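You operate a simulated robot arm through the tools that you are given. There is no shell and no other tool.

You are at the controls of a simulated robot arm. One attempt, no reset.

Task
Braid lines 1 to 5 of the braid card.

Only the result counts: the job must be done as asked and must still hold three seconds after the hand-in. Knocking over, shifting, dropping, spilling or breaking anything else fails it.

Robot
A 7-joint arm with a two-finger parallel gripper, fixed in place. Base frame: the origin is at the foot of the arm, x ahead of it, y to its left, z up. Lengths are in mm, angles in degrees, forces in N, time in s.
With the tool pointing down near the work surface it reaches from about 380 to 880 mm from the base axis. Its first joint turns from -166.0 to 166.0 degrees. Payload 3.43 kg.
The TCP is the grasp point between the finger pads, 34 mm short of the fingertips. In the tool frame z runs along the fingers and y along their closing line. The gripper opens to 128 mm. The fingers are 24 mm wide and 12 mm thick; the gripper's body (48 by 130 mm) begins 96 mm behind the TCP.
Orientation is that of the tool frame in the base frame, as a unit quaternion [w, x, y, z]. With the fingers straight down and closing along the base's y, the tool's x points along the base's -x, its y along +y and its z along -z.

Tools
- The arm moves only by the tool play_rows. Its argument "series" is a list of rows, each a list of 6 numbers: the shift along the base's x, y, z in mm, then the turn, a rotation vector about the base's x, y, z in degrees. In form: [[dx, dy, dz, ax, ay, az], ...]. A call has 1 to 20 rows; each row is the pose to reach, as a shift and turn from the pose commanded when the call began. "grip" is the opening in per cent of the stroke, from 0 (shut) to 100 (fully open), set as the call begins (left out, the last holds). A row lasts 0.2 s, in which the tool goes at most 50 mm and 8.6 degrees; a call with a longer step from one row to the next is refused whole, and so is a gripper value outside its range. Where a pose cannot be reached the arm comes as near as it can. A force on the tool above 40 N (or 10 N above the force at the start of the call, whichever is more), or a blocked arm, ends the call early, and 0.2 s more pass. The fingers move at their own pace (about 153 mm/s each) and stop on an object; they squeeze with about 29 N. The grip force told is the motor's: it shows also when the fingers shut on nothing. Time passes only in rows, and 0.2 s behind the last, so rows that repeat a pose let the fingers close. It gives the time, the measured TCP pose, the force on the tool (base axes), the opening and the grip force at its end, in the units of the frame above (readings bear some noise), with the torque about the TCP (base axes, N m) and any sound that the robot's microphone picked up.
- Cameras (640 x 400 px; columns grow to the right, rows downward): "scene" is fixed at [49.3, -652, 1808.4]; the picture's right is [0.34, -0.94, 0.00], its down [-0.89, -0.33, -0.33] and it looks along [0.31, 0.12, -0.94] (base axes); focal length 328 px, centre (320, 200). "wrist" rides on the gripper at [76, -11, -160] in the tool frame; the picture's right is [0.15, 0.99, 0.00], its down [-0.88, 0.13, -0.46] and it looks along [-0.45, 0.07, 0.89] (tool axes); focal length 234 px, centre (320, 200). There is no depth. A picture from a camera that has moved, and an enlarged one, comes with that camera's place and axes in the base frame and with its lens.
- camera(camera): a new picture of that camera. No time passes.
- zoom(camera, box): a new picture of the part [left, top, right, bottom] of that camera's present view, enlarged. No time passes.
- sign_off(): hands the job in; it is judged then, once.

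Places have to be worked out from the pictures, the camera data and where the tool is seen. Open the gripper and draw the arm clear of the work before you hand the job in, unless the task says otherwise.

The tools are called after "Request:" by a JSON object that holds its "fn" and its "kwargs". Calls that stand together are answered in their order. play_rows: Moves the arm, as the interface text tells. Its arguments: {"type":"object","properties":{"series":{"type":"array","items":{"type":"array","items":{"type":"number"}}},"grip":{"type":"number"}},"required":["series"]} The other tools are called the same way: camera (camera) takes a picture; zoom (camera, box) takes an enlarged picture of a part of a camera's view; sign_off () hands the job in.

At the start:

```text
clock: 0.0
position: [267.4, -497.4, 1383.6]
tool_rot: [0.0, 0.0, 1.0, 0.0]
contact_force: [0.0, 0.3, 0.4]
torque: [0.0, 0.01, -0.05]
finger_gap: 128.0
finger_force: 0.1
```

scene: 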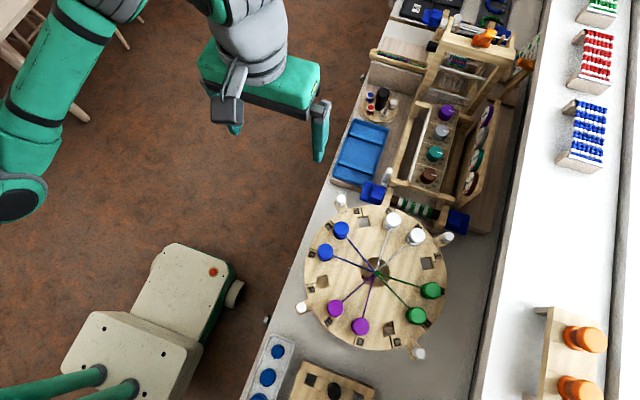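
wrist: 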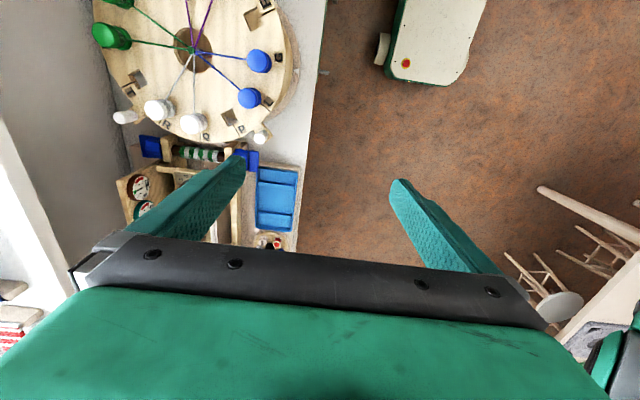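

The scene shows a round braiding disk with eight bobbins; I need to find the braid card and read it. I zoom on several parts of the view.

Request:
{"fn": "zoom", "kwargs": {"camera": "scene", "box": [290, 180, 470, 370]}}

Request:
{"fn": "zoom", "kwargs": {"camera": "scene", "box": [320, 80, 540, 220]}}

Request:
{"fn": "zoom", "kwargs": {"camera": "scene", "box": [360, 0, 560, 110]}}

Request:
{"fn": "zoom", "kwargs": {"camera": "scene", "box": [230, 290, 400, 400]}}

Request:
{"fn": "zoom", "kwargs": {"camera": "scene", "box": [500, 0, 640, 180]}}

Request:
{"fn": "camera", "kwargs": {"camera": "wrist"}}

```text
2.11 times, centred on (380, 275) of scene
camera zoom: at [49.3, -652.0, 1808.4], right [0.34, -0.94, 0.0], down [-0.89, -0.33, -0.33], along [0.31, 0.12, -0.94], focal length 691 px, centre (194, 42)
```

zoom: 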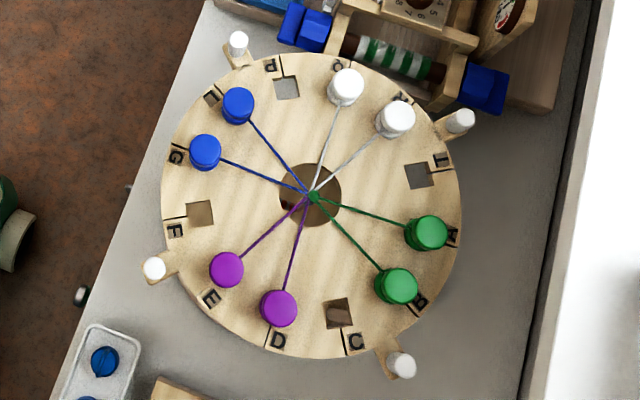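

```text
2.86 times, centred on (430, 150) of scene
camera zoom: at [49.3, -652.0, 1808.4], right [0.34, -0.94, 0.0], down [-0.89, -0.33, -0.33], along [0.31, 0.12, -0.94], focal length 938 px, centre (6, 343)
```

zoom: 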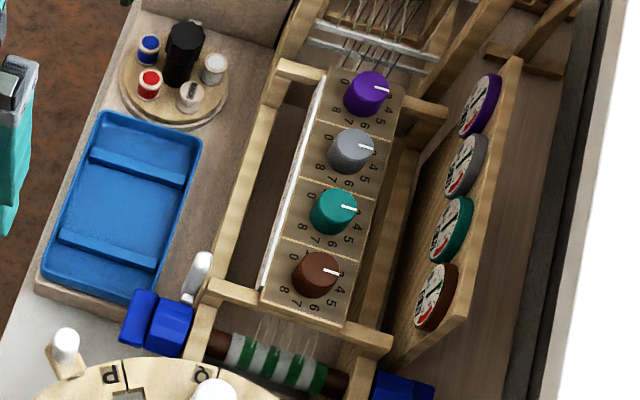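

```text
3.20 times, centred on (460, 55) of scene
camera zoom: at [49.3, -652.0, 1808.4], right [0.34, -0.94, 0.0], down [-0.89, -0.33, -0.33], along [0.31, 0.12, -0.94], focal length 1051 px, centre (-128, 664)
```

zoom: 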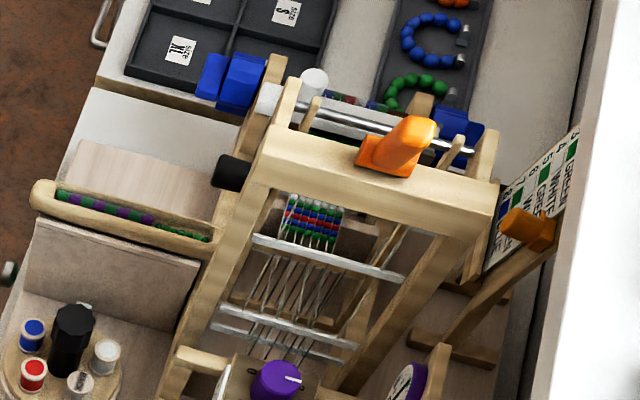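

```text
3.64 times, centred on (315, 345) of scene
camera zoom: at [49.3, -652.0, 1808.4], right [0.34, -0.94, 0.0], down [-0.89, -0.33, -0.33], along [0.31, 0.12, -0.94], focal length 1194 px, centre (338, -327)
```

zoom: 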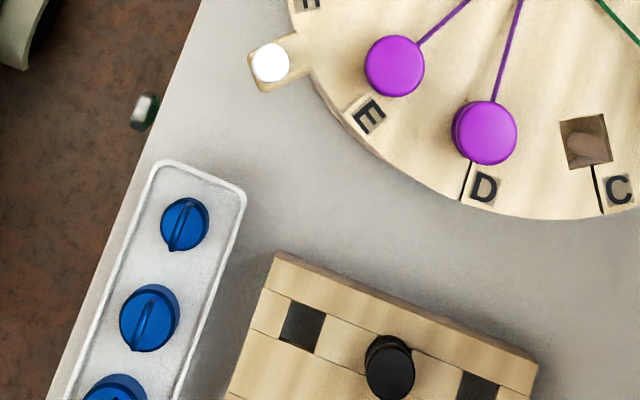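

```text
2.22 times, centred on (570, 90) of scene
camera zoom: at [49.3, -652.0, 1808.4], right [0.34, -0.94, 0.0], down [-0.89, -0.33, -0.33], along [0.31, 0.12, -0.94], focal length 730 px, centre (-236, 444)
```

zoom: 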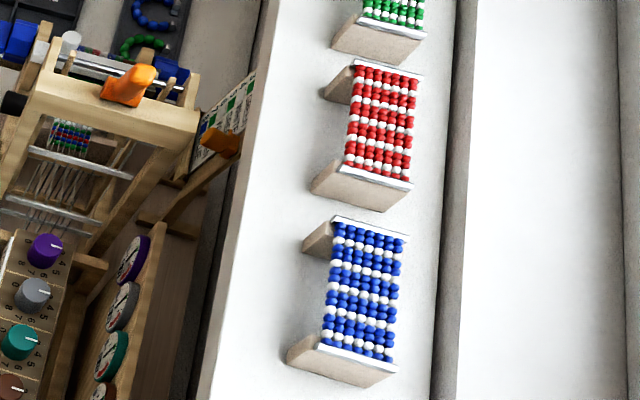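

```text
taken
camera wrist: at [192.4, -509.7, 1542.8], right [-0.15, 0.99, 0.0], down [0.88, 0.13, 0.46], along [0.45, 0.07, -0.89], focal length 234 px, centre (320, 200)
```

wrist: 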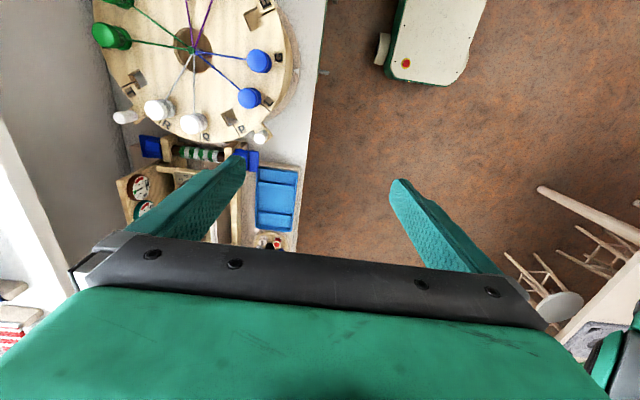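

The disk centre triangulates to about (175, -735, 1062). I zoom more closely at the disk labels and at the card behind the loom.

Request:
{"fn": "zoom", "kwargs": {"camera": "scene", "box": [300, 190, 380, 240]}}

Request:
{"fn": "zoom", "kwargs": {"camera": "scene", "box": [380, 190, 460, 240]}}

Request:
{"fn": "zoom", "kwargs": {"camera": "scene", "box": [380, 240, 460, 290]}}

Request:
{"fn": "zoom", "kwargs": {"camera": "scene", "box": [360, 290, 440, 365]}}

Request:
{"fn": "zoom", "kwargs": {"camera": "scene", "box": [290, 240, 370, 300]}}

Request:
{"fn": "zoom", "kwargs": {"camera": "scene", "box": [500, 30, 550, 90]}}

Request:
{"fn": "zoom", "kwargs": {"camera": "wrist", "box": [80, 0, 340, 260]}}

```text
8.00 times, centred on (340, 215) of scene
camera zoom: at [49.3, -652.0, 1808.4], right [0.34, -0.94, 0.0], down [-0.89, -0.33, -0.33], along [0.31, 0.12, -0.94], focal length 2627 px, centre (160, 80)
```

zoom: 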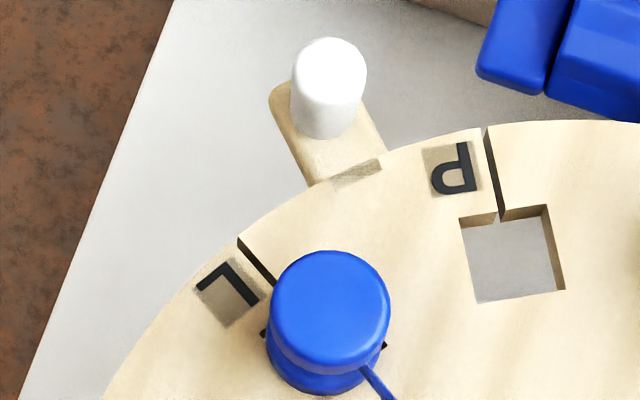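

```text
8.00 times, centred on (420, 215) of scene
camera zoom: at [49.3, -652.0, 1808.4], right [0.34, -0.94, 0.0], down [-0.89, -0.33, -0.33], along [0.31, 0.12, -0.94], focal length 2627 px, centre (-480, 80)
```

zoom: 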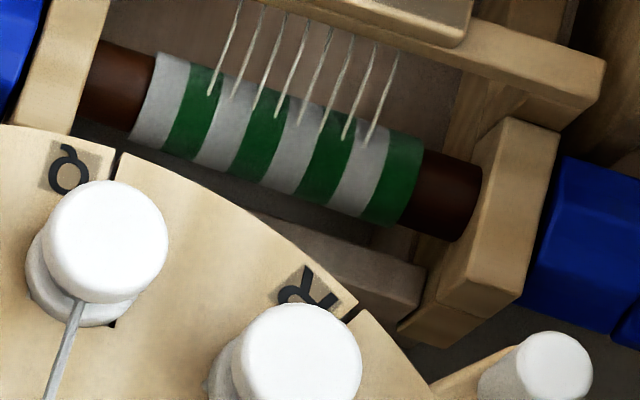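

```text
8.00 times, centred on (420, 265) of scene
camera zoom: at [49.3, -652.0, 1808.4], right [0.34, -0.94, 0.0], down [-0.89, -0.33, -0.33], along [0.31, 0.12, -0.94], focal length 2627 px, centre (-480, -320)
```

zoom: 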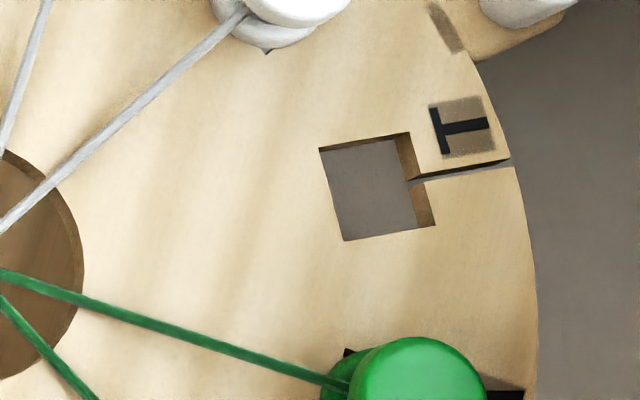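

```text
5.33 times, centred on (400, 328) of scene
camera zoom: at [49.3, -652.0, 1808.4], right [0.34, -0.94, 0.0], down [-0.89, -0.33, -0.33], along [0.31, 0.12, -0.94], focal length 1751 px, centre (-107, -480)
```

zoom: 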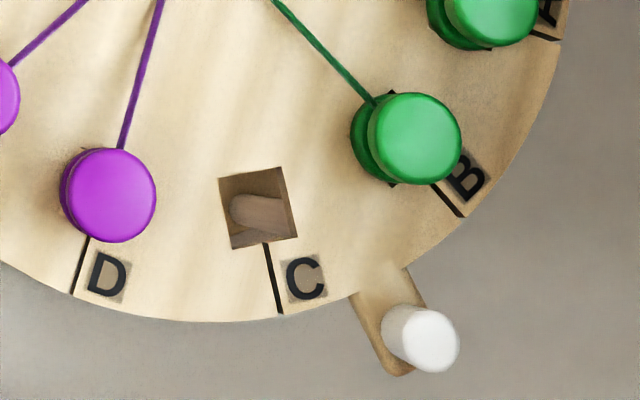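

```text
6.67 times, centred on (330, 270) of scene
camera zoom: at [49.3, -652.0, 1808.4], right [0.34, -0.94, 0.0], down [-0.89, -0.33, -0.33], along [0.31, 0.12, -0.94], focal length 2189 px, centre (253, -267)
```

zoom: 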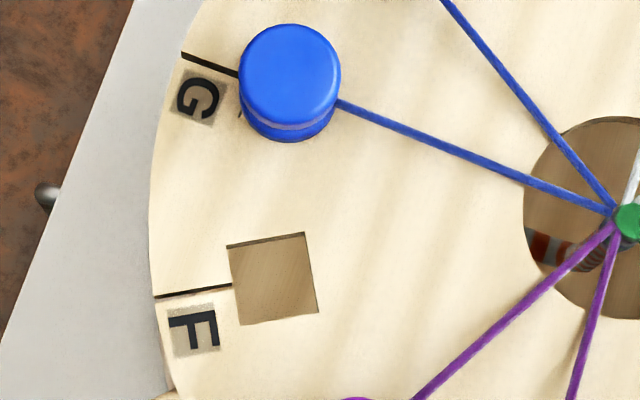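

```text
6.67 times, centred on (525, 60) of scene
camera zoom: at [49.3, -652.0, 1808.4], right [0.34, -0.94, 0.0], down [-0.89, -0.33, -0.33], along [0.31, 0.12, -0.94], focal length 2189 px, centre (-1047, 1133)
```

zoom: 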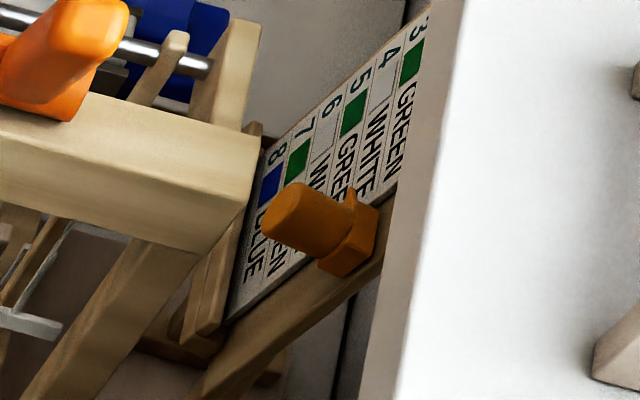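

```text
1.54 times, centred on (210, 130) of wrist
camera zoom: at [192.4, -509.7, 1542.8], right [-0.15, 0.99, 0.0], down [0.88, 0.13, 0.46], along [0.45, 0.07, -0.89], focal length 360 px, centre (489, 308)
```

zoom: 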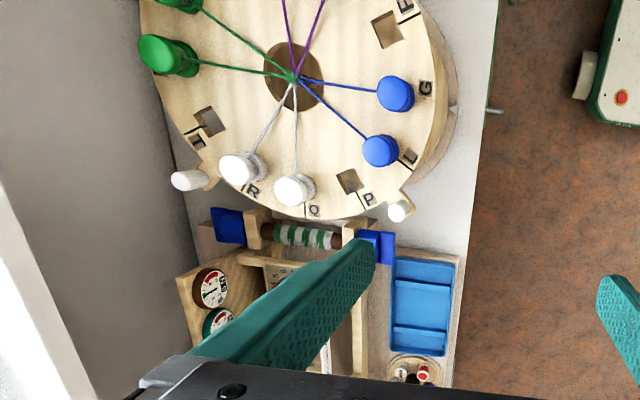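

The disk's slots read A B C D E F G L P Q R T (C, F, P and T are empty), but the braid card is out of these views. I turn the wrist by -90° about z and move left along the table so the wrist camera looks across the table towards the wall.

Request:
{"fn": "play_rows", "kwargs": {"series": [[-14, -8, 4, 0, 0, -7.5], [-28, -16, 8, 0, 0, -15], [-42, -24, 12, 0, 0, -22.5], [-56, -32, 16, 0, 0, -30], [-70, -40, 20, 0, 0, -37.5], [-84, -48, 24, 0, 0, -45], [-98, -56, 28, 0, 0, -52.5], [-112, -64, 32, 0, 0, -60], [-126, -72, 36, 0, 0, -67.5], [-140, -80, 40, 0, 0, -75], [-154, -88, 44, 0, 0, -82.5], [-168, -96, 48, 0, 0, -90]]}}

Request:
{"fn": "camera", "kwargs": {"camera": "wrist"}}

Request:
{"fn": "camera", "kwargs": {"camera": "scene"}}

```text
clock: 2.6
position: [107.0, -599.0, 1403.7]
tool_rot: [-0.02, 0.706, 0.708, -0.005]
contact_force: [-0.4, -0.6, 0.3]
torque: [0.02, 0.01, 0.05]
finger_gap: 128.0
finger_force: 0.1
out of reach, approached as far as the arm can: row 11, 12
```

```text
taken
camera wrist: at [101.9, -528.0, 1565.8], right [0.99, 0.15, -0.03], down [0.15, -0.89, 0.43], along [0.04, -0.43, -0.9], focal length 234 px, centre (320, 200)
```

wrist: 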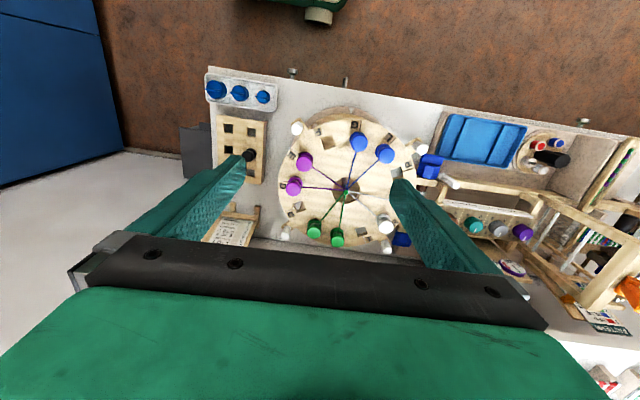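

```text
taken
```

scene: 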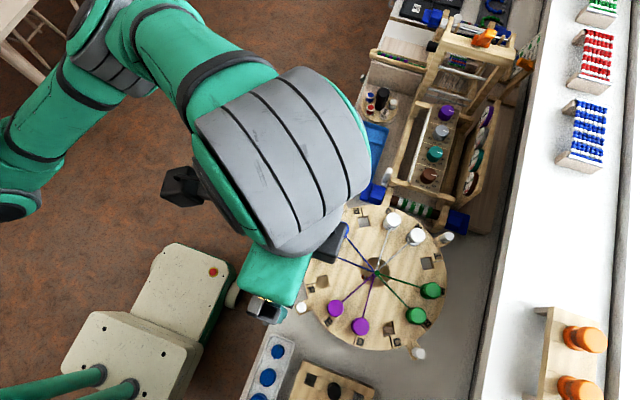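

A card on an easel appears behind the left finger, at the wall side of the table. I zoom on it.

Request:
{"fn": "zoom", "kwargs": {"camera": "wrist", "box": [190, 190, 280, 250]}}

Request:
{"fn": "zoom", "kwargs": {"camera": "wrist", "box": [270, 90, 430, 250]}}

```text
6.67 times, centred on (235, 220) of wrist
camera zoom: at [101.9, -528.0, 1565.8], right [0.99, 0.15, -0.03], down [0.15, -0.89, 0.43], along [0.04, -0.43, -0.9], focal length 1561 px, centre (887, 67)
```

zoom: 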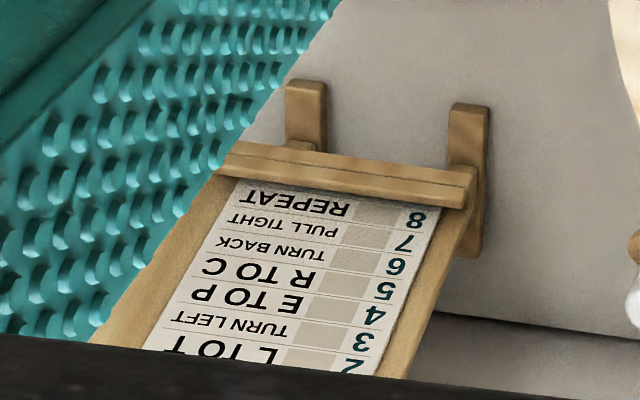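

```text
2.50 times, centred on (350, 170) of wrist
camera zoom: at [101.9, -528.0, 1565.8], right [0.99, 0.15, -0.03], down [0.15, -0.89, 0.43], along [0.04, -0.43, -0.9], focal length 585 px, centre (245, 275)
```

zoom: 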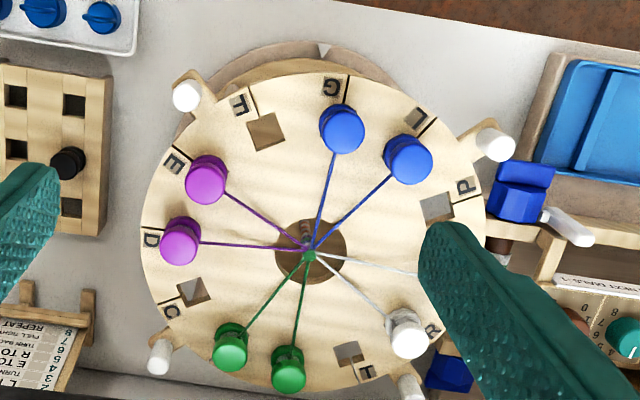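

Lines 2 to 8 are partly readable (L TO T, TURN LEFT, E TO P, R TO C...). I need line 1 and the heading, so I move so the card lies between the fingers.

Request:
{"fn": "play_rows", "kwargs": {"series": [[-20, -20, -20, 0, 0, 0], [-40, -40, -40, 0, 0, 0], [-60, -60, -60, 0, 0, 0], [-70, -80, -80, 0, 0, 0], [-80, -100, -90, 0, 0, 0]]}}

Request:
{"fn": "camera", "kwargs": {"camera": "wrist"}}

```text
clock: 3.8
position: [21.8, -692.5, 1335.1]
tool_rot: [0.0, 0.707, 0.707, -0.001]
contact_force: [0.2, 0.6, 0.3]
torque: [-0.02, 0.01, -0.02]
finger_gap: 128.0
finger_force: 0.0
```

```text
taken
camera wrist: at [9.2, -616.5, 1494.9], right [0.99, 0.15, 0.0], down [0.13, -0.88, 0.46], along [0.07, -0.45, -0.89], focal length 234 px, centre (320, 200)
```

wrist: 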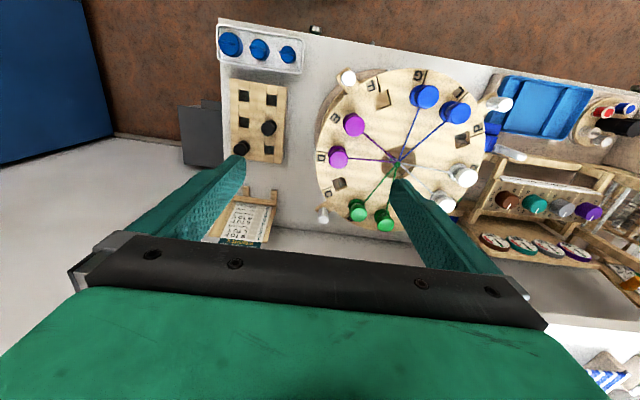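

The card is now fully visible between the fingers; I zoom in to read it.

Request:
{"fn": "zoom", "kwargs": {"camera": "wrist", "box": [205, 190, 285, 250]}}

Request:
{"fn": "zoom", "kwargs": {"camera": "wrist", "box": [300, 60, 510, 240]}}

Request:
{"fn": "zoom", "kwargs": {"camera": "wrist", "box": [200, 10, 330, 170]}}

```text
6.67 times, centred on (245, 220) of wrist
camera zoom: at [9.2, -616.5, 1494.9], right [0.99, 0.15, 0.0], down [0.13, -0.88, 0.46], along [0.07, -0.45, -0.89], focal length 1561 px, centre (820, 67)
```

zoom: 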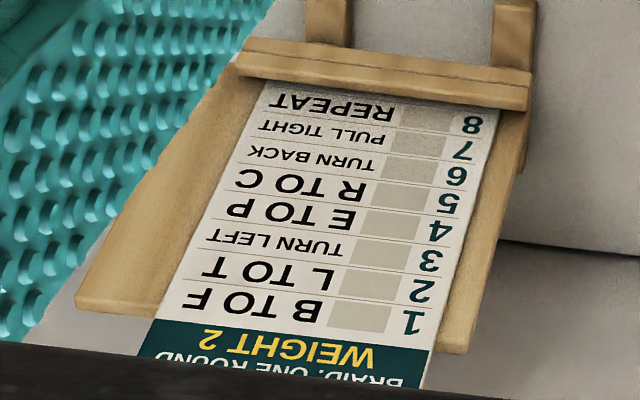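

```text
2.22 times, centred on (405, 150) of wrist
camera zoom: at [9.2, -616.5, 1494.9], right [0.99, 0.15, 0.0], down [0.13, -0.88, 0.46], along [0.07, -0.45, -0.89], focal length 520 px, centre (131, 311)
```

zoom: 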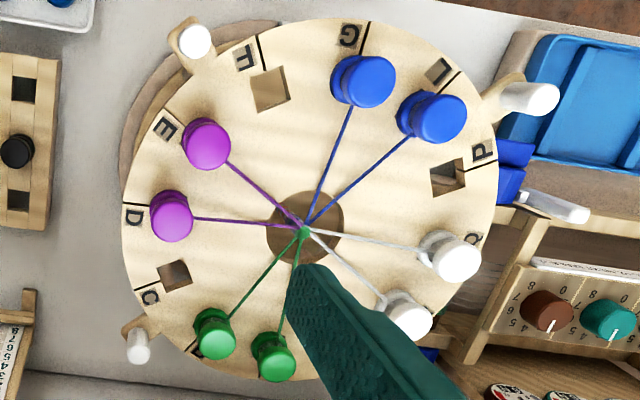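

```text
2.50 times, centred on (265, 90) of wrist
camera zoom: at [9.2, -616.5, 1494.9], right [0.99, 0.15, 0.0], down [0.13, -0.88, 0.46], along [0.07, -0.45, -0.89], focal length 585 px, centre (458, 475)
```

zoom: 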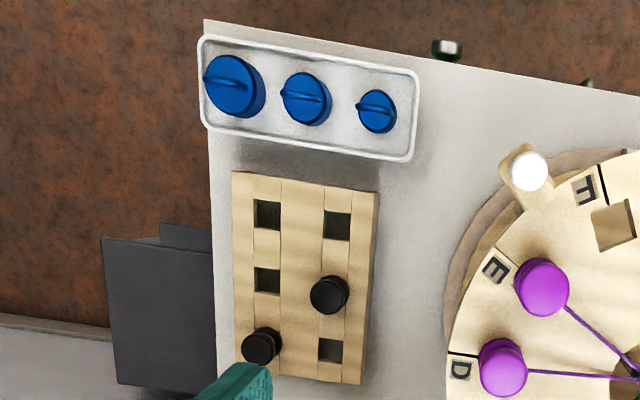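

The card reads: "BRAID: ONE ROUND, WEIGHT 2; 1 B TO F, 2 L TO T, 3 TURN LEFT, 4 E TO P, 5 R TO C, 6 TURN BACK, 7 PULL TIGHT, 8 REPEAT". Now I want a low, oblique view of the disk and its base to learn the bobbin shape and the turning mechanism.

Request:
{"fn": "play_rows", "kwargs": {"series": [[22, 19, -19, -5.8, 0, 0], [44, 38, -38, -11.5, 0, 0], [66, 57, -57, -17.2, 0, 0], [88, 76, -76, -23, 0, 0], [110, 95, -95, -28.8, 0, 0], [132, 114, -114, -34.5, 0, 0], [153, 132, -133, -40, 0, 0]]}}

Request:
{"fn": "camera", "kwargs": {"camera": "wrist"}}

Request:
{"fn": "zoom", "kwargs": {"camera": "wrist", "box": [200, 60, 440, 230]}}

```text
clock: 5.4
position: [172.7, -562.8, 1201.4]
tool_rot: [0.243, 0.664, 0.664, -0.242]
contact_force: [-0.7, 0.1, 0.3]
torque: [0.04, -0.02, 0.03]
finger_gap: 128.0
finger_force: 0.0
```

```text
taken
camera wrist: at [162.2, -402.9, 1274.3], right [0.99, 0.11, -0.09], down [0.13, -0.38, 0.92], along [0.07, -0.92, -0.39], focal length 234 px, centre (320, 200)
```

wrist: 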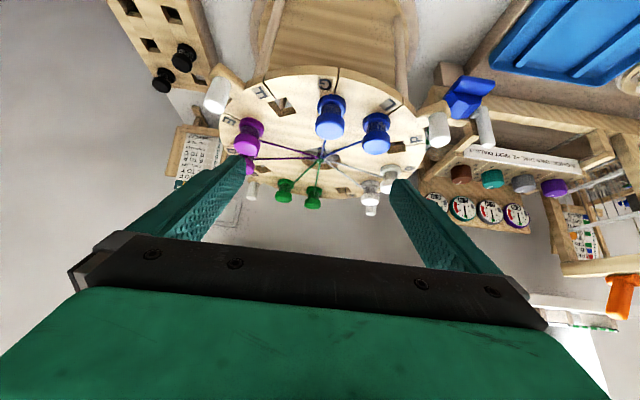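

```text
2.35 times, centred on (320, 145) of wrist
camera zoom: at [162.2, -402.9, 1274.3], right [0.99, 0.11, -0.09], down [0.13, -0.38, 0.92], along [0.07, -0.92, -0.39], focal length 551 px, centre (320, 329)
```

zoom: 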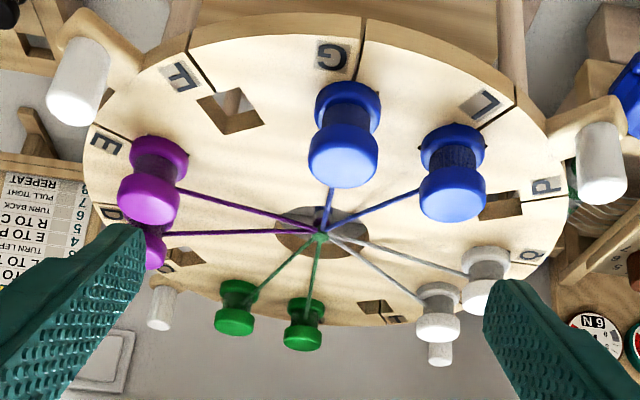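

The bobbins are double-flanged spools standing on the disk. I tilt back a little to see the stand underneath and its front mark.

Request:
{"fn": "play_rows", "kwargs": {"series": [[0, 10, 0, 6, 0, 0], [0, 20, 0, 12, 0, 0], [0, 30, 0, 18, 0, 0]]}}

Request:
{"fn": "camera", "kwargs": {"camera": "wrist"}}

Request:
{"fn": "zoom", "kwargs": {"camera": "wrist", "box": [210, 90, 450, 240]}}

Request:
{"fn": "zoom", "kwargs": {"camera": "wrist", "box": [260, 60, 400, 150]}}

```text
clock: 6.2
position: [173.1, -529.4, 1198.4]
tool_rot: [0.134, 0.694, 0.694, -0.134]
contact_force: [-1.2, 1.0, -0.7]
torque: [-0.01, 0.01, 0.0]
finger_gap: 128.0
finger_force: 0.0
```

```text
taken
camera wrist: at [162.5, -400.5, 1318.3], right [0.99, 0.14, -0.06], down [0.13, -0.65, 0.75], along [0.07, -0.75, -0.66], focal length 234 px, centre (320, 200)
```

wrist: 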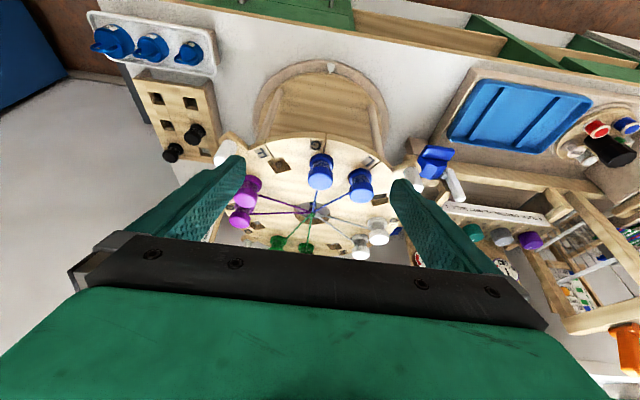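

```text
2.67 times, centred on (330, 165) of wrist
camera zoom: at [162.5, -400.5, 1318.3], right [0.99, 0.14, -0.06], down [0.13, -0.65, 0.75], along [0.07, -0.75, -0.66], focal length 624 px, centre (293, 293)
```

zoom: 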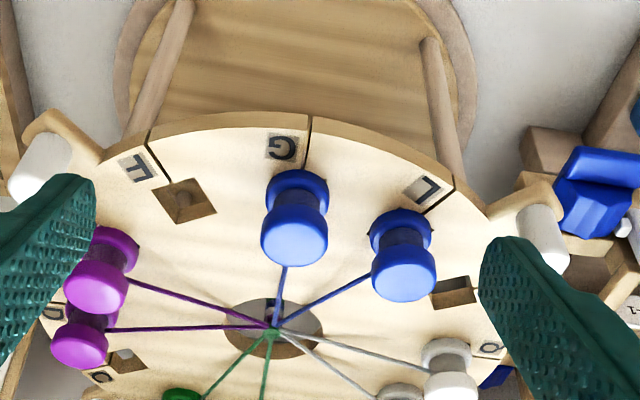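

```text
4.44 times, centred on (330, 105) of wrist
camera zoom: at [162.5, -400.5, 1318.3], right [0.99, 0.14, -0.06], down [0.13, -0.65, 0.75], along [0.07, -0.75, -0.66], focal length 1041 px, centre (276, 622)
```

zoom: 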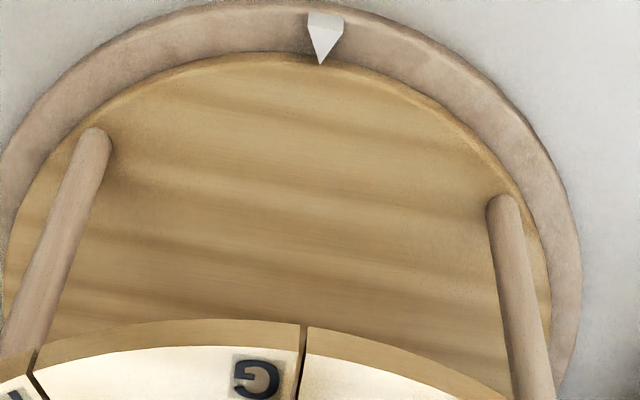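

The disk stands on posts on a lower round plate inside a fixed ring with a white pointer. I look more closely at the pointer and the rims for marks.

Request:
{"fn": "zoom", "kwargs": {"camera": "wrist", "box": [300, 55, 370, 95]}}

Request:
{"fn": "zoom", "kwargs": {"camera": "wrist", "box": [240, 50, 320, 150]}}

Request:
{"fn": "zoom", "kwargs": {"camera": "wrist", "box": [330, 50, 450, 190]}}

Request:
{"fn": "zoom", "kwargs": {"camera": "wrist", "box": [80, 0, 230, 170]}}

Request:
{"fn": "zoom", "kwargs": {"camera": "scene", "box": [320, 255, 400, 320]}}

```text
9.14 times, centred on (335, 75) of wrist
camera zoom: at [162.5, -400.5, 1318.3], right [0.99, 0.14, -0.06], down [0.13, -0.65, 0.75], along [0.07, -0.75, -0.66], focal length 2141 px, centre (183, 1343)
```

zoom: 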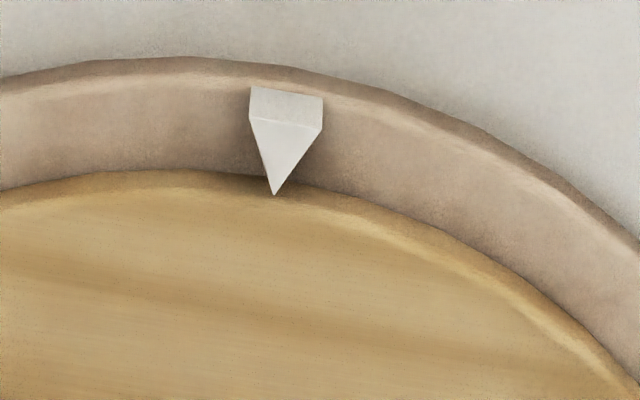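

```text
4.00 times, centred on (280, 100) of wrist
camera zoom: at [162.5, -400.5, 1318.3], right [0.99, 0.14, -0.06], down [0.13, -0.65, 0.75], along [0.07, -0.75, -0.66], focal length 937 px, centre (480, 600)
```

zoom: 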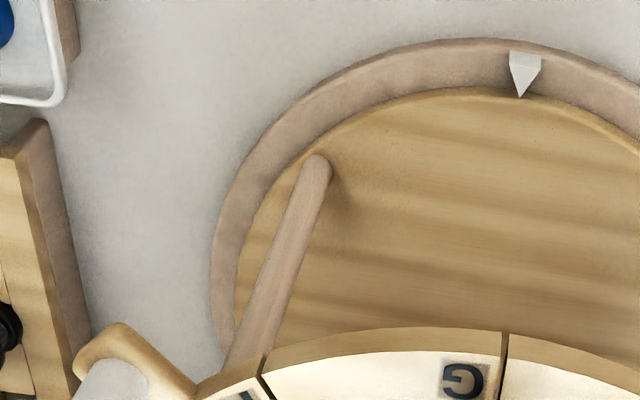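

```text
2.86 times, centred on (390, 120) of wrist
camera zoom: at [162.5, -400.5, 1318.3], right [0.99, 0.14, -0.06], down [0.13, -0.65, 0.75], along [0.07, -0.75, -0.66], focal length 669 px, centre (120, 429)
```

zoom: 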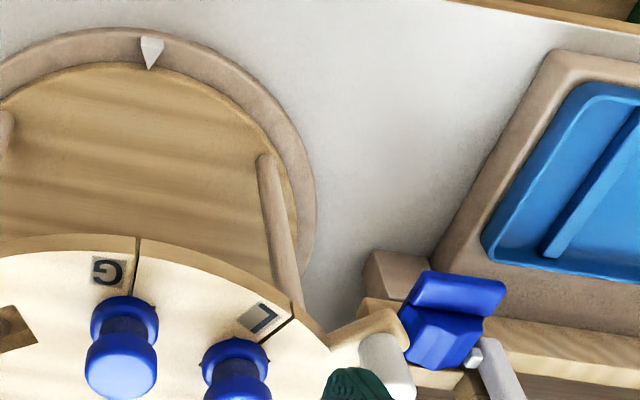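

```text
2.35 times, centred on (155, 85) of wrist
camera zoom: at [162.5, -400.5, 1318.3], right [0.99, 0.14, -0.06], down [0.13, -0.65, 0.75], along [0.07, -0.75, -0.66], focal length 551 px, centre (708, 471)
```

zoom: 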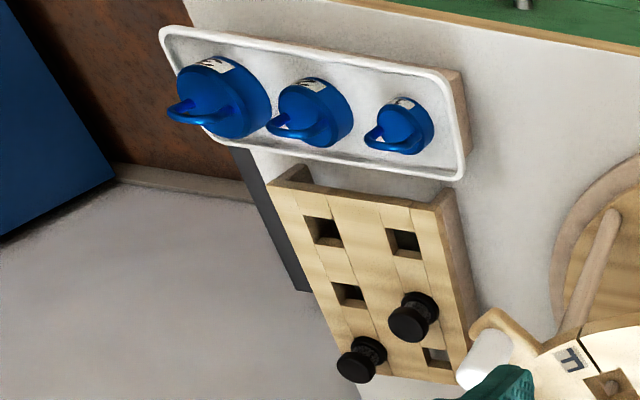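

```text
6.15 times, centred on (360, 288) of scene
camera zoom: at [49.3, -652.0, 1808.4], right [0.34, -0.94, 0.0], down [-0.89, -0.33, -0.33], along [0.31, 0.12, -0.94], focal length 2021 px, centre (74, -338)
```

zoom: 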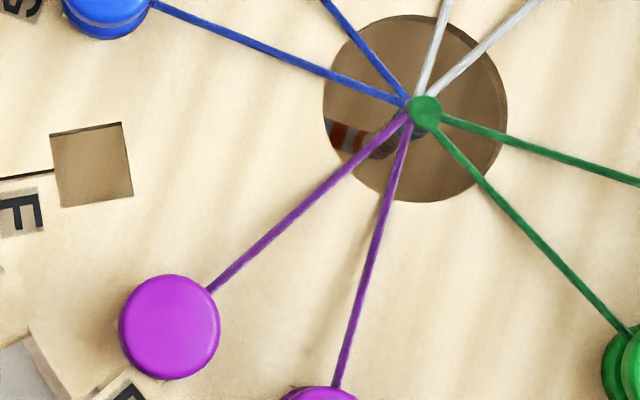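

The weights (hooked, blue) and a peg board are separate props. I take a low, near-horizontal look under the disk to see the braid, any weight and the lower plate.

Request:
{"fn": "play_rows", "kwargs": {"series": [[0, 5, -28, -7, 0, 0], [0, 10, -56, -14, 0, 0], [0, 15, -84, -21, 0, 0], [0, 20, -112, -28, 0, 0], [0, 24, -132, -33, 0, 0]]}}

Request:
{"fn": "camera", "kwargs": {"camera": "wrist"}}

Request:
{"fn": "zoom", "kwargs": {"camera": "wrist", "box": [220, 60, 420, 230]}}

```text
clock: 7.4
position: [173.6, -506.1, 1065.8]
tool_rot: [0.326, 0.628, 0.626, -0.327]
contact_force: [0.2, 0.6, 0.1]
torque: [-0.02, 0.04, -0.02]
finger_gap: 127.9
finger_force: 0.1
```

```text
taken
camera wrist: at [162.2, -332.5, 1096.6], right [0.99, 0.08, -0.12], down [0.13, -0.13, 0.98], along [0.07, -0.99, -0.14], focal length 234 px, centre (320, 200)
```

wrist: 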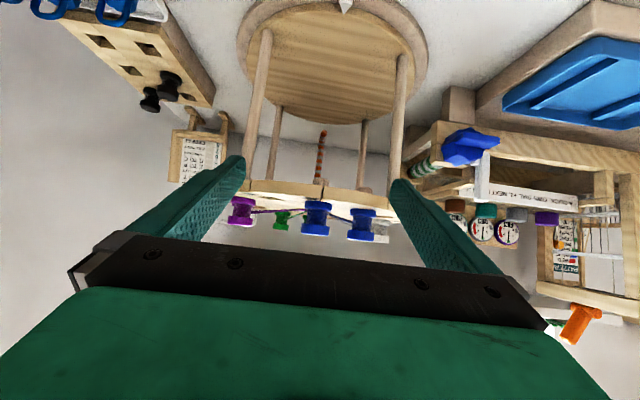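

```text
2.35 times, centred on (320, 145) of wrist
camera zoom: at [162.2, -332.5, 1096.6], right [0.99, 0.08, -0.12], down [0.13, -0.13, 0.98], along [0.07, -0.99, -0.14], focal length 551 px, centre (320, 329)
```

zoom: 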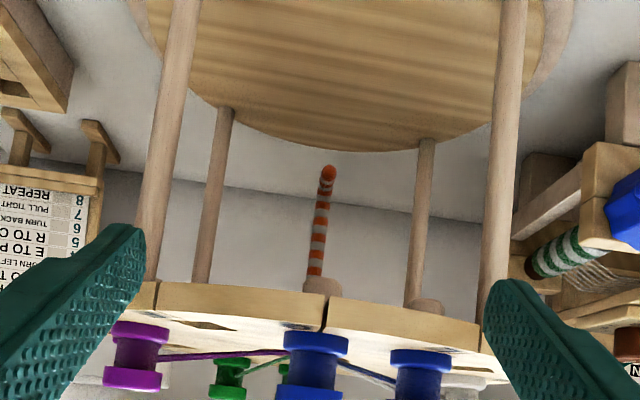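

The braid hangs free under the disk. I zoom in on the braid's end and on the bobbins from the side for their heights.

Request:
{"fn": "zoom", "kwargs": {"camera": "wrist", "box": [300, 120, 350, 190]}}

Request:
{"fn": "zoom", "kwargs": {"camera": "wrist", "box": [225, 175, 395, 250]}}

Request:
{"fn": "zoom", "kwargs": {"camera": "wrist", "box": [290, 0, 410, 50]}}

Request:
{"fn": "zoom", "kwargs": {"camera": "wrist", "box": [60, 0, 220, 120]}}

```text
5.71 times, centred on (325, 155) of wrist
camera zoom: at [162.2, -332.5, 1096.6], right [0.99, 0.08, -0.12], down [0.13, -0.13, 0.98], along [0.07, -0.99, -0.14], focal length 1338 px, centre (291, 457)
```

zoom: 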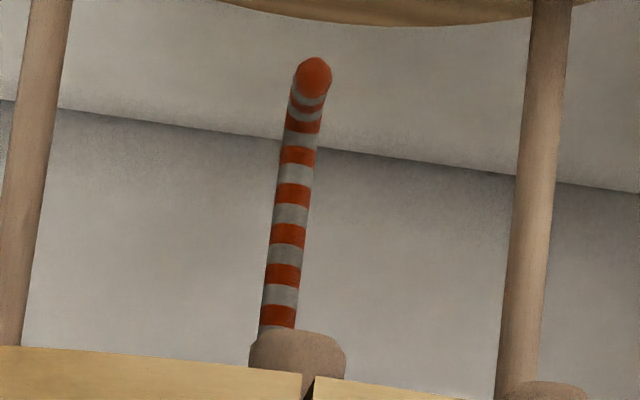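

```text
3.76 times, centred on (310, 212) of wrist
camera zoom: at [162.2, -332.5, 1096.6], right [0.99, 0.08, -0.12], down [0.13, -0.13, 0.98], along [0.07, -0.99, -0.14], focal length 882 px, centre (358, 153)
```

zoom: 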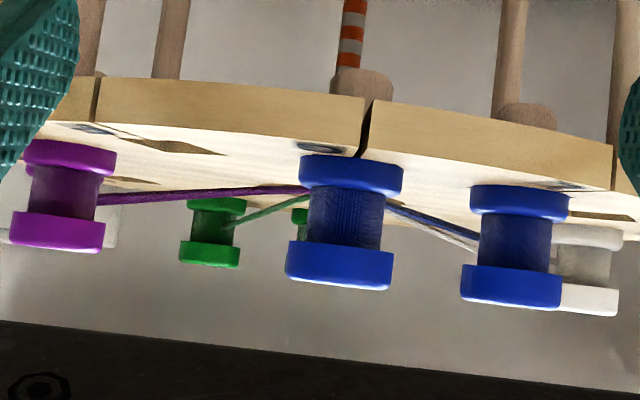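

```text
5.33 times, centred on (350, 25) of wrist
camera zoom: at [162.2, -332.5, 1096.6], right [0.99, 0.08, -0.12], down [0.13, -0.13, 0.98], along [0.07, -0.99, -0.14], focal length 1249 px, centre (160, 1133)
```

zoom: 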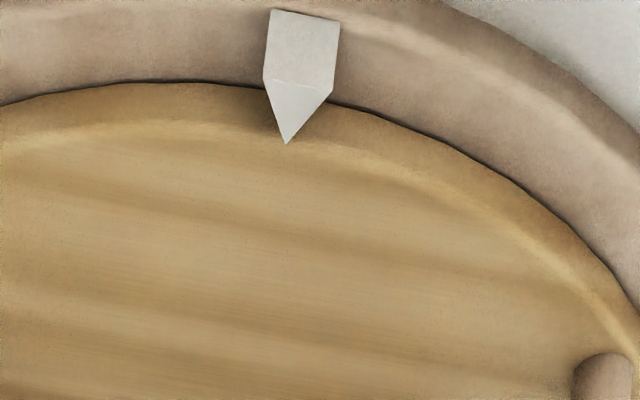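

```text
3.33 times, centred on (140, 60) of wrist
camera zoom: at [162.2, -332.5, 1096.6], right [0.99, 0.08, -0.12], down [0.13, -0.13, 0.98], along [0.07, -0.99, -0.14], focal length 781 px, centre (920, 667)
```

zoom: 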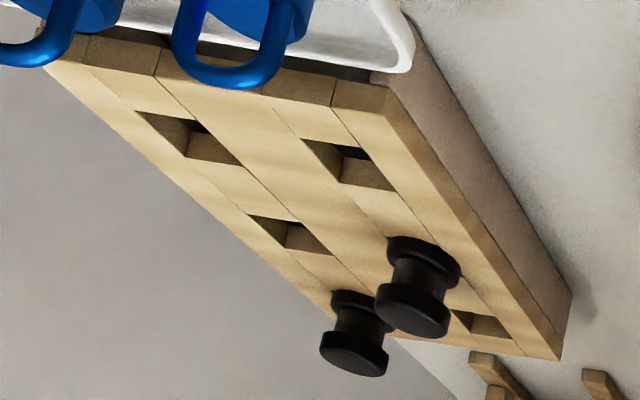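

The braid hangs free with no weight on it, and lines 1–5 don't ask for one. The slots sit at radius ≈119 mm around (178, -737), with G at +90° (at the pointer) and letters running clockwise; a left (anticlockwise) quarter turn brings E→P and R→C onto the same places as B→F and L→T. I now raise and straighten the tool.

Request:
{"fn": "play_rows", "kwargs": {"series": [[0, 0, 30, 7.9, 0, 0], [0, 0, 60, 15.8, 0, 0], [0, 0, 90, 23.7, 0, 0], [0, -20, 120, 31.6, 0, 0], [0, -40, 140, 39.5, 0, 0], [-5, -60, 150, 47.4, 0, 0], [-10, -90, 150, 55, 0, 0]]}}

Request:
{"fn": "camera", "kwargs": {"camera": "wrist"}}

```text
clock: 9.0
position: [164.4, -595.3, 1215.4]
tool_rot: [-0.002, 0.707, 0.707, -0.001]
contact_force: [0.4, -0.1, 0.6]
torque: [-0.04, 0.09, 0.02]
finger_gap: 128.1
finger_force: 0.1
```

```text
taken
camera wrist: at [153.2, -520.6, 1375.9], right [0.99, 0.15, 0.0], down [0.13, -0.88, 0.45], along [0.07, -0.45, -0.89], focal length 234 px, centre (320, 200)
```

wrist: 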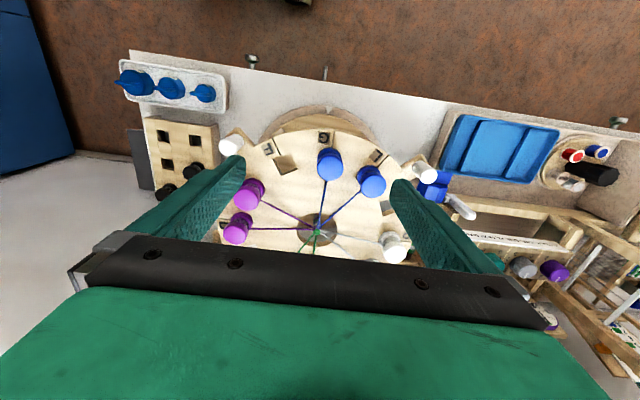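

I take zooms for precise triangulation of the F hole, disk rim, bobbin tops and pegs.

Request:
{"fn": "zoom", "kwargs": {"camera": "wrist", "box": [210, 110, 290, 180]}}

Request:
{"fn": "zoom", "kwargs": {"camera": "wrist", "box": [300, 120, 400, 200]}}

Request:
{"fn": "zoom", "kwargs": {"camera": "wrist", "box": [380, 130, 480, 220]}}

Request:
{"fn": "zoom", "kwargs": {"camera": "scene", "box": [300, 190, 400, 260]}}

Request:
{"fn": "camera", "kwargs": {"camera": "scene"}}

```text
5.71 times, centred on (250, 145) of wrist
camera zoom: at [153.2, -520.6, 1375.9], right [0.99, 0.15, 0.0], down [0.13, -0.88, 0.45], along [0.07, -0.45, -0.89], focal length 1338 px, centre (720, 514)
```

zoom: 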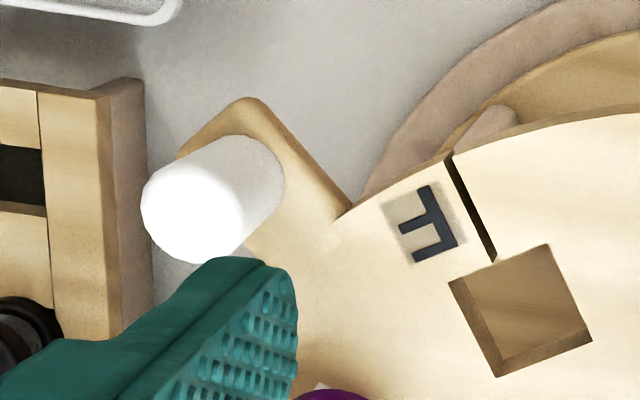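

```text
5.00 times, centred on (350, 160) of wrist
camera zoom: at [153.2, -520.6, 1375.9], right [0.99, 0.15, 0.0], down [0.13, -0.88, 0.45], along [0.07, -0.45, -0.89], focal length 1171 px, centre (170, 400)
```

zoom: 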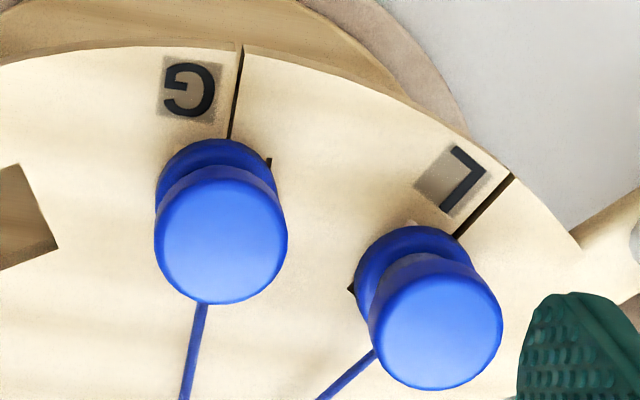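

```text
4.44 times, centred on (430, 175) of wrist
camera zoom: at [153.2, -520.6, 1375.9], right [0.99, 0.15, 0.0], down [0.13, -0.88, 0.45], along [0.07, -0.45, -0.89], focal length 1041 px, centre (-169, 311)
```

zoom: 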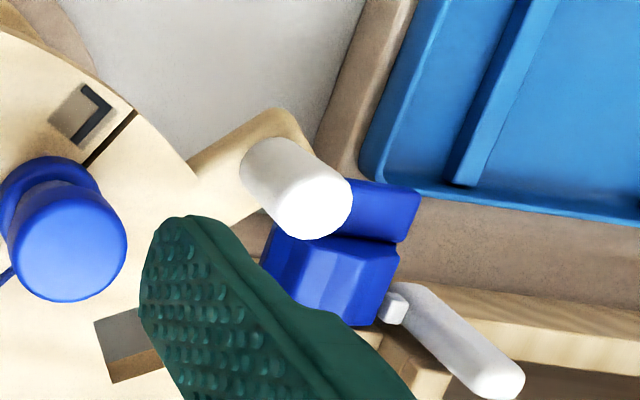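

```text
5.71 times, centred on (350, 225) of scene
camera zoom: at [49.3, -652.0, 1808.4], right [0.34, -0.94, 0.0], down [-0.89, -0.33, -0.33], along [0.31, 0.12, -0.94], focal length 1876 px, centre (149, 57)
```

zoom: 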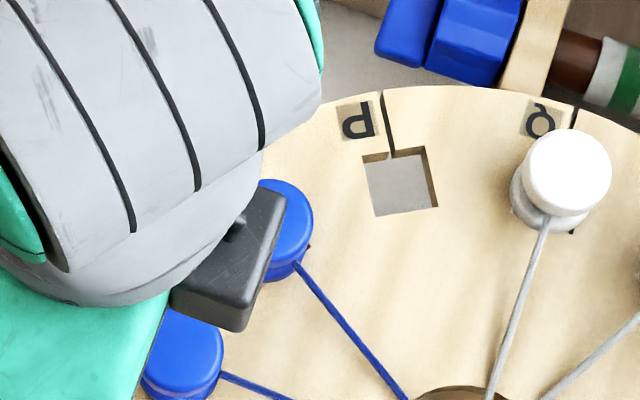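

```text
taken
```

scene: 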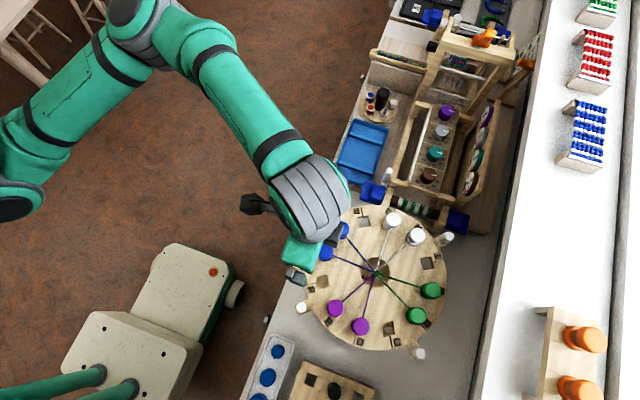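

Disk top ≈ z 1057, bobbin tops ≈ 1092 with 34 mm flanges, centre ≈ (179, -737), slot radius ≈ 120; white pegs at radius ≈179. I go above B (119, -841) with the tool yawed so the fingers close tangentially.

Request:
{"fn": "play_rows", "kwargs": {"grip": 45, "series": [[-6, -35, -6, 0, 0, -5], [-12, -70, -12, 0, 0, -10], [-19, -105, -19, 0, 0, -15], [-26, -140, -26, 0, 0, -20], [-33, -175, -33, 0, 0, -25], [-40, -210, -40, 0, 0, -30], [-45, -244, -46, 0, 0, -30]]}}

Request:
{"fn": "camera", "kwargs": {"camera": "wrist"}}

Request:
{"fn": "camera", "kwargs": {"camera": "scene"}}

```text
clock: 10.6
position: [123.0, -709.8, 1156.6]
tool_rot: [0.0, 0.836, 0.548, 0.0]
contact_force: [0.4, -0.3, 0.1]
torque: [0.02, 0.0, 0.01]
finger_gap: 57.8
finger_force: 0.0
out of reach, approached as far as the arm can: row 4, 5, 6, 7
```

```text
taken
camera wrist: at [142.7, -636.9, 1315.7], right [0.97, -0.26, 0.0], down [-0.23, -0.86, 0.46], along [-0.12, -0.44, -0.89], focal length 234 px, centre (320, 200)
```

wrist: 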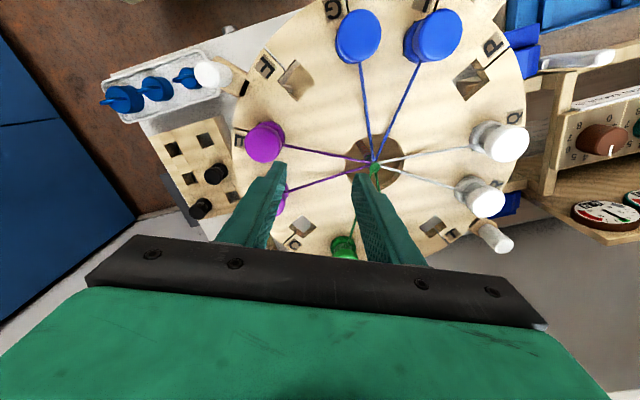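

```text
taken
```

scene: 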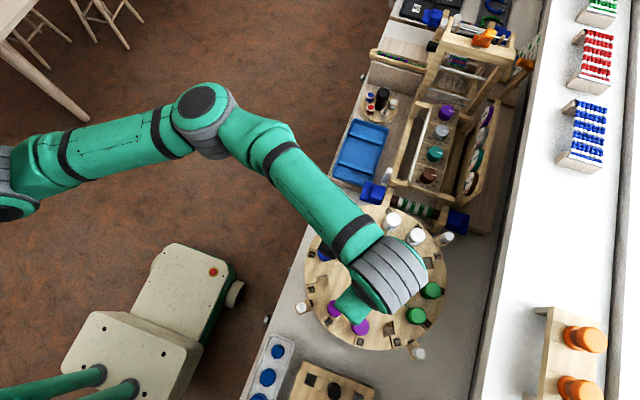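

The arm isn't stretched, so the block is probably the wrist's yaw limit near 66°. I back off toward the robot and turn the yaw the other way, in steps.

Request:
{"fn": "play_rows", "kwargs": {"series": [[0, 40, 10, 0, 0, 8], [0, 80, 20, 0, 0, 16], [0, 120, 40, 0, 0, 24], [0, 150, 50, 0, 0, 32], [0, 170, 60, 0, 0, 40], [0, 180, 60, 0, 0, 48], [0, 180, 60, 0, 0, 56], [0, 180, 60, 0, 0, 64], [0, 180, 60, 0, 0, 72], [0, 180, 60, 0, 0, 80], [0, 180, 60, 0, 0, 88], [0, 180, 60, 0, 0, 96], [0, 180, 60, 0, 0, 104], [0, 180, 60, 0, 0, 112], [0, 180, 60, 0, 0, 120]]}}

Request:
{"fn": "camera", "kwargs": {"camera": "wrist"}}

Request:
{"fn": "camera", "kwargs": {"camera": "scene"}}

```text
clock: 13.8
position: [122.6, -528.3, 1218.2]
tool_rot: [0.001, -0.057, 0.998, 0.0]
contact_force: [0.5, 0.0, 0.4]
torque: [-0.01, 0.01, -0.01]
finger_gap: 58.1
finger_force: 0.2
```

```text
taken
camera wrist: at [48.6, -548.8, 1377.4], right [-0.26, 0.97, 0.0], down [0.86, 0.23, 0.46], along [0.44, 0.12, -0.89], focal length 234 px, centre (320, 200)
```

wrist: 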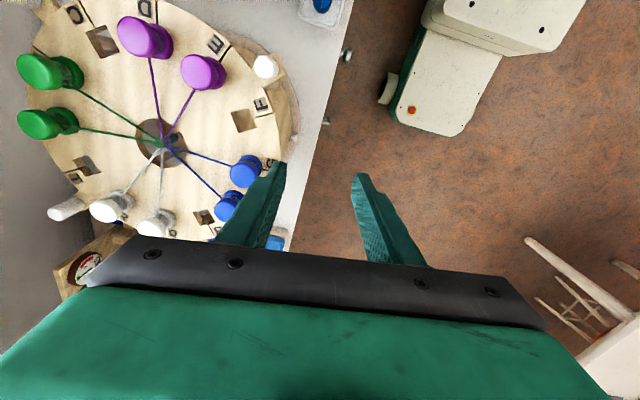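

```text
taken
```

scene: 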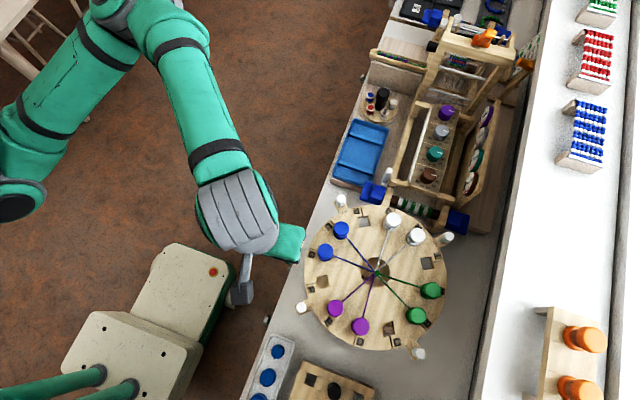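

The yaw turned freely to 186.5°, and commands restart from the actual pose. Now I move over B with yaw 240°.

Request:
{"fn": "play_rows", "kwargs": {"series": [[0, -35, -5, 0, 0, 6.7], [-1, -70, -10, 0, 0, 13.4], [-1, -105, -15, 0, 0, 20.1], [-2, -140, -20, 0, 0, 26.8], [-2, -175, -25, 0, 0, 33.5], [-3, -210, -30, 0, 0, 40.2], [-3, -245, -35, 0, 0, 46.9], [-3, -280, -40, 0, 0, 53.5], [-3, -312, -46, 0, 0, 53.5], [-3, -312, -46, 0, 0, 53.5]]}}

Request:
{"fn": "camera", "kwargs": {"camera": "wrist"}}

Request:
{"fn": "camera", "kwargs": {"camera": "scene"}}

```text
clock: 16.0
position: [116.8, -800.4, 1170.9]
tool_rot: [0.001, -0.5, 0.866, 0.001]
contact_force: [0.7, -0.4, 0.3]
torque: [-0.02, 0.0, -0.01]
finger_gap: 57.6
finger_force: 0.0
out of reach, approached as far as the arm can: row 8, 9, 10
```

```text
taken
camera wrist: at [88.6, -872.6, 1331.0], right [-0.93, 0.37, 0.0], down [0.33, 0.83, 0.46], along [0.17, 0.42, -0.89], focal length 234 px, centre (320, 200)
```

wrist: 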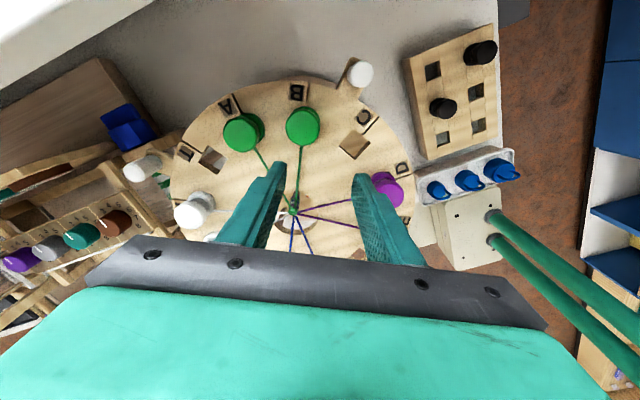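

```text
taken
```

scene: 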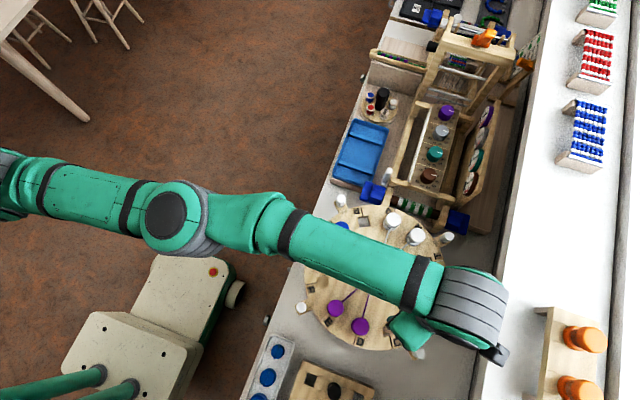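

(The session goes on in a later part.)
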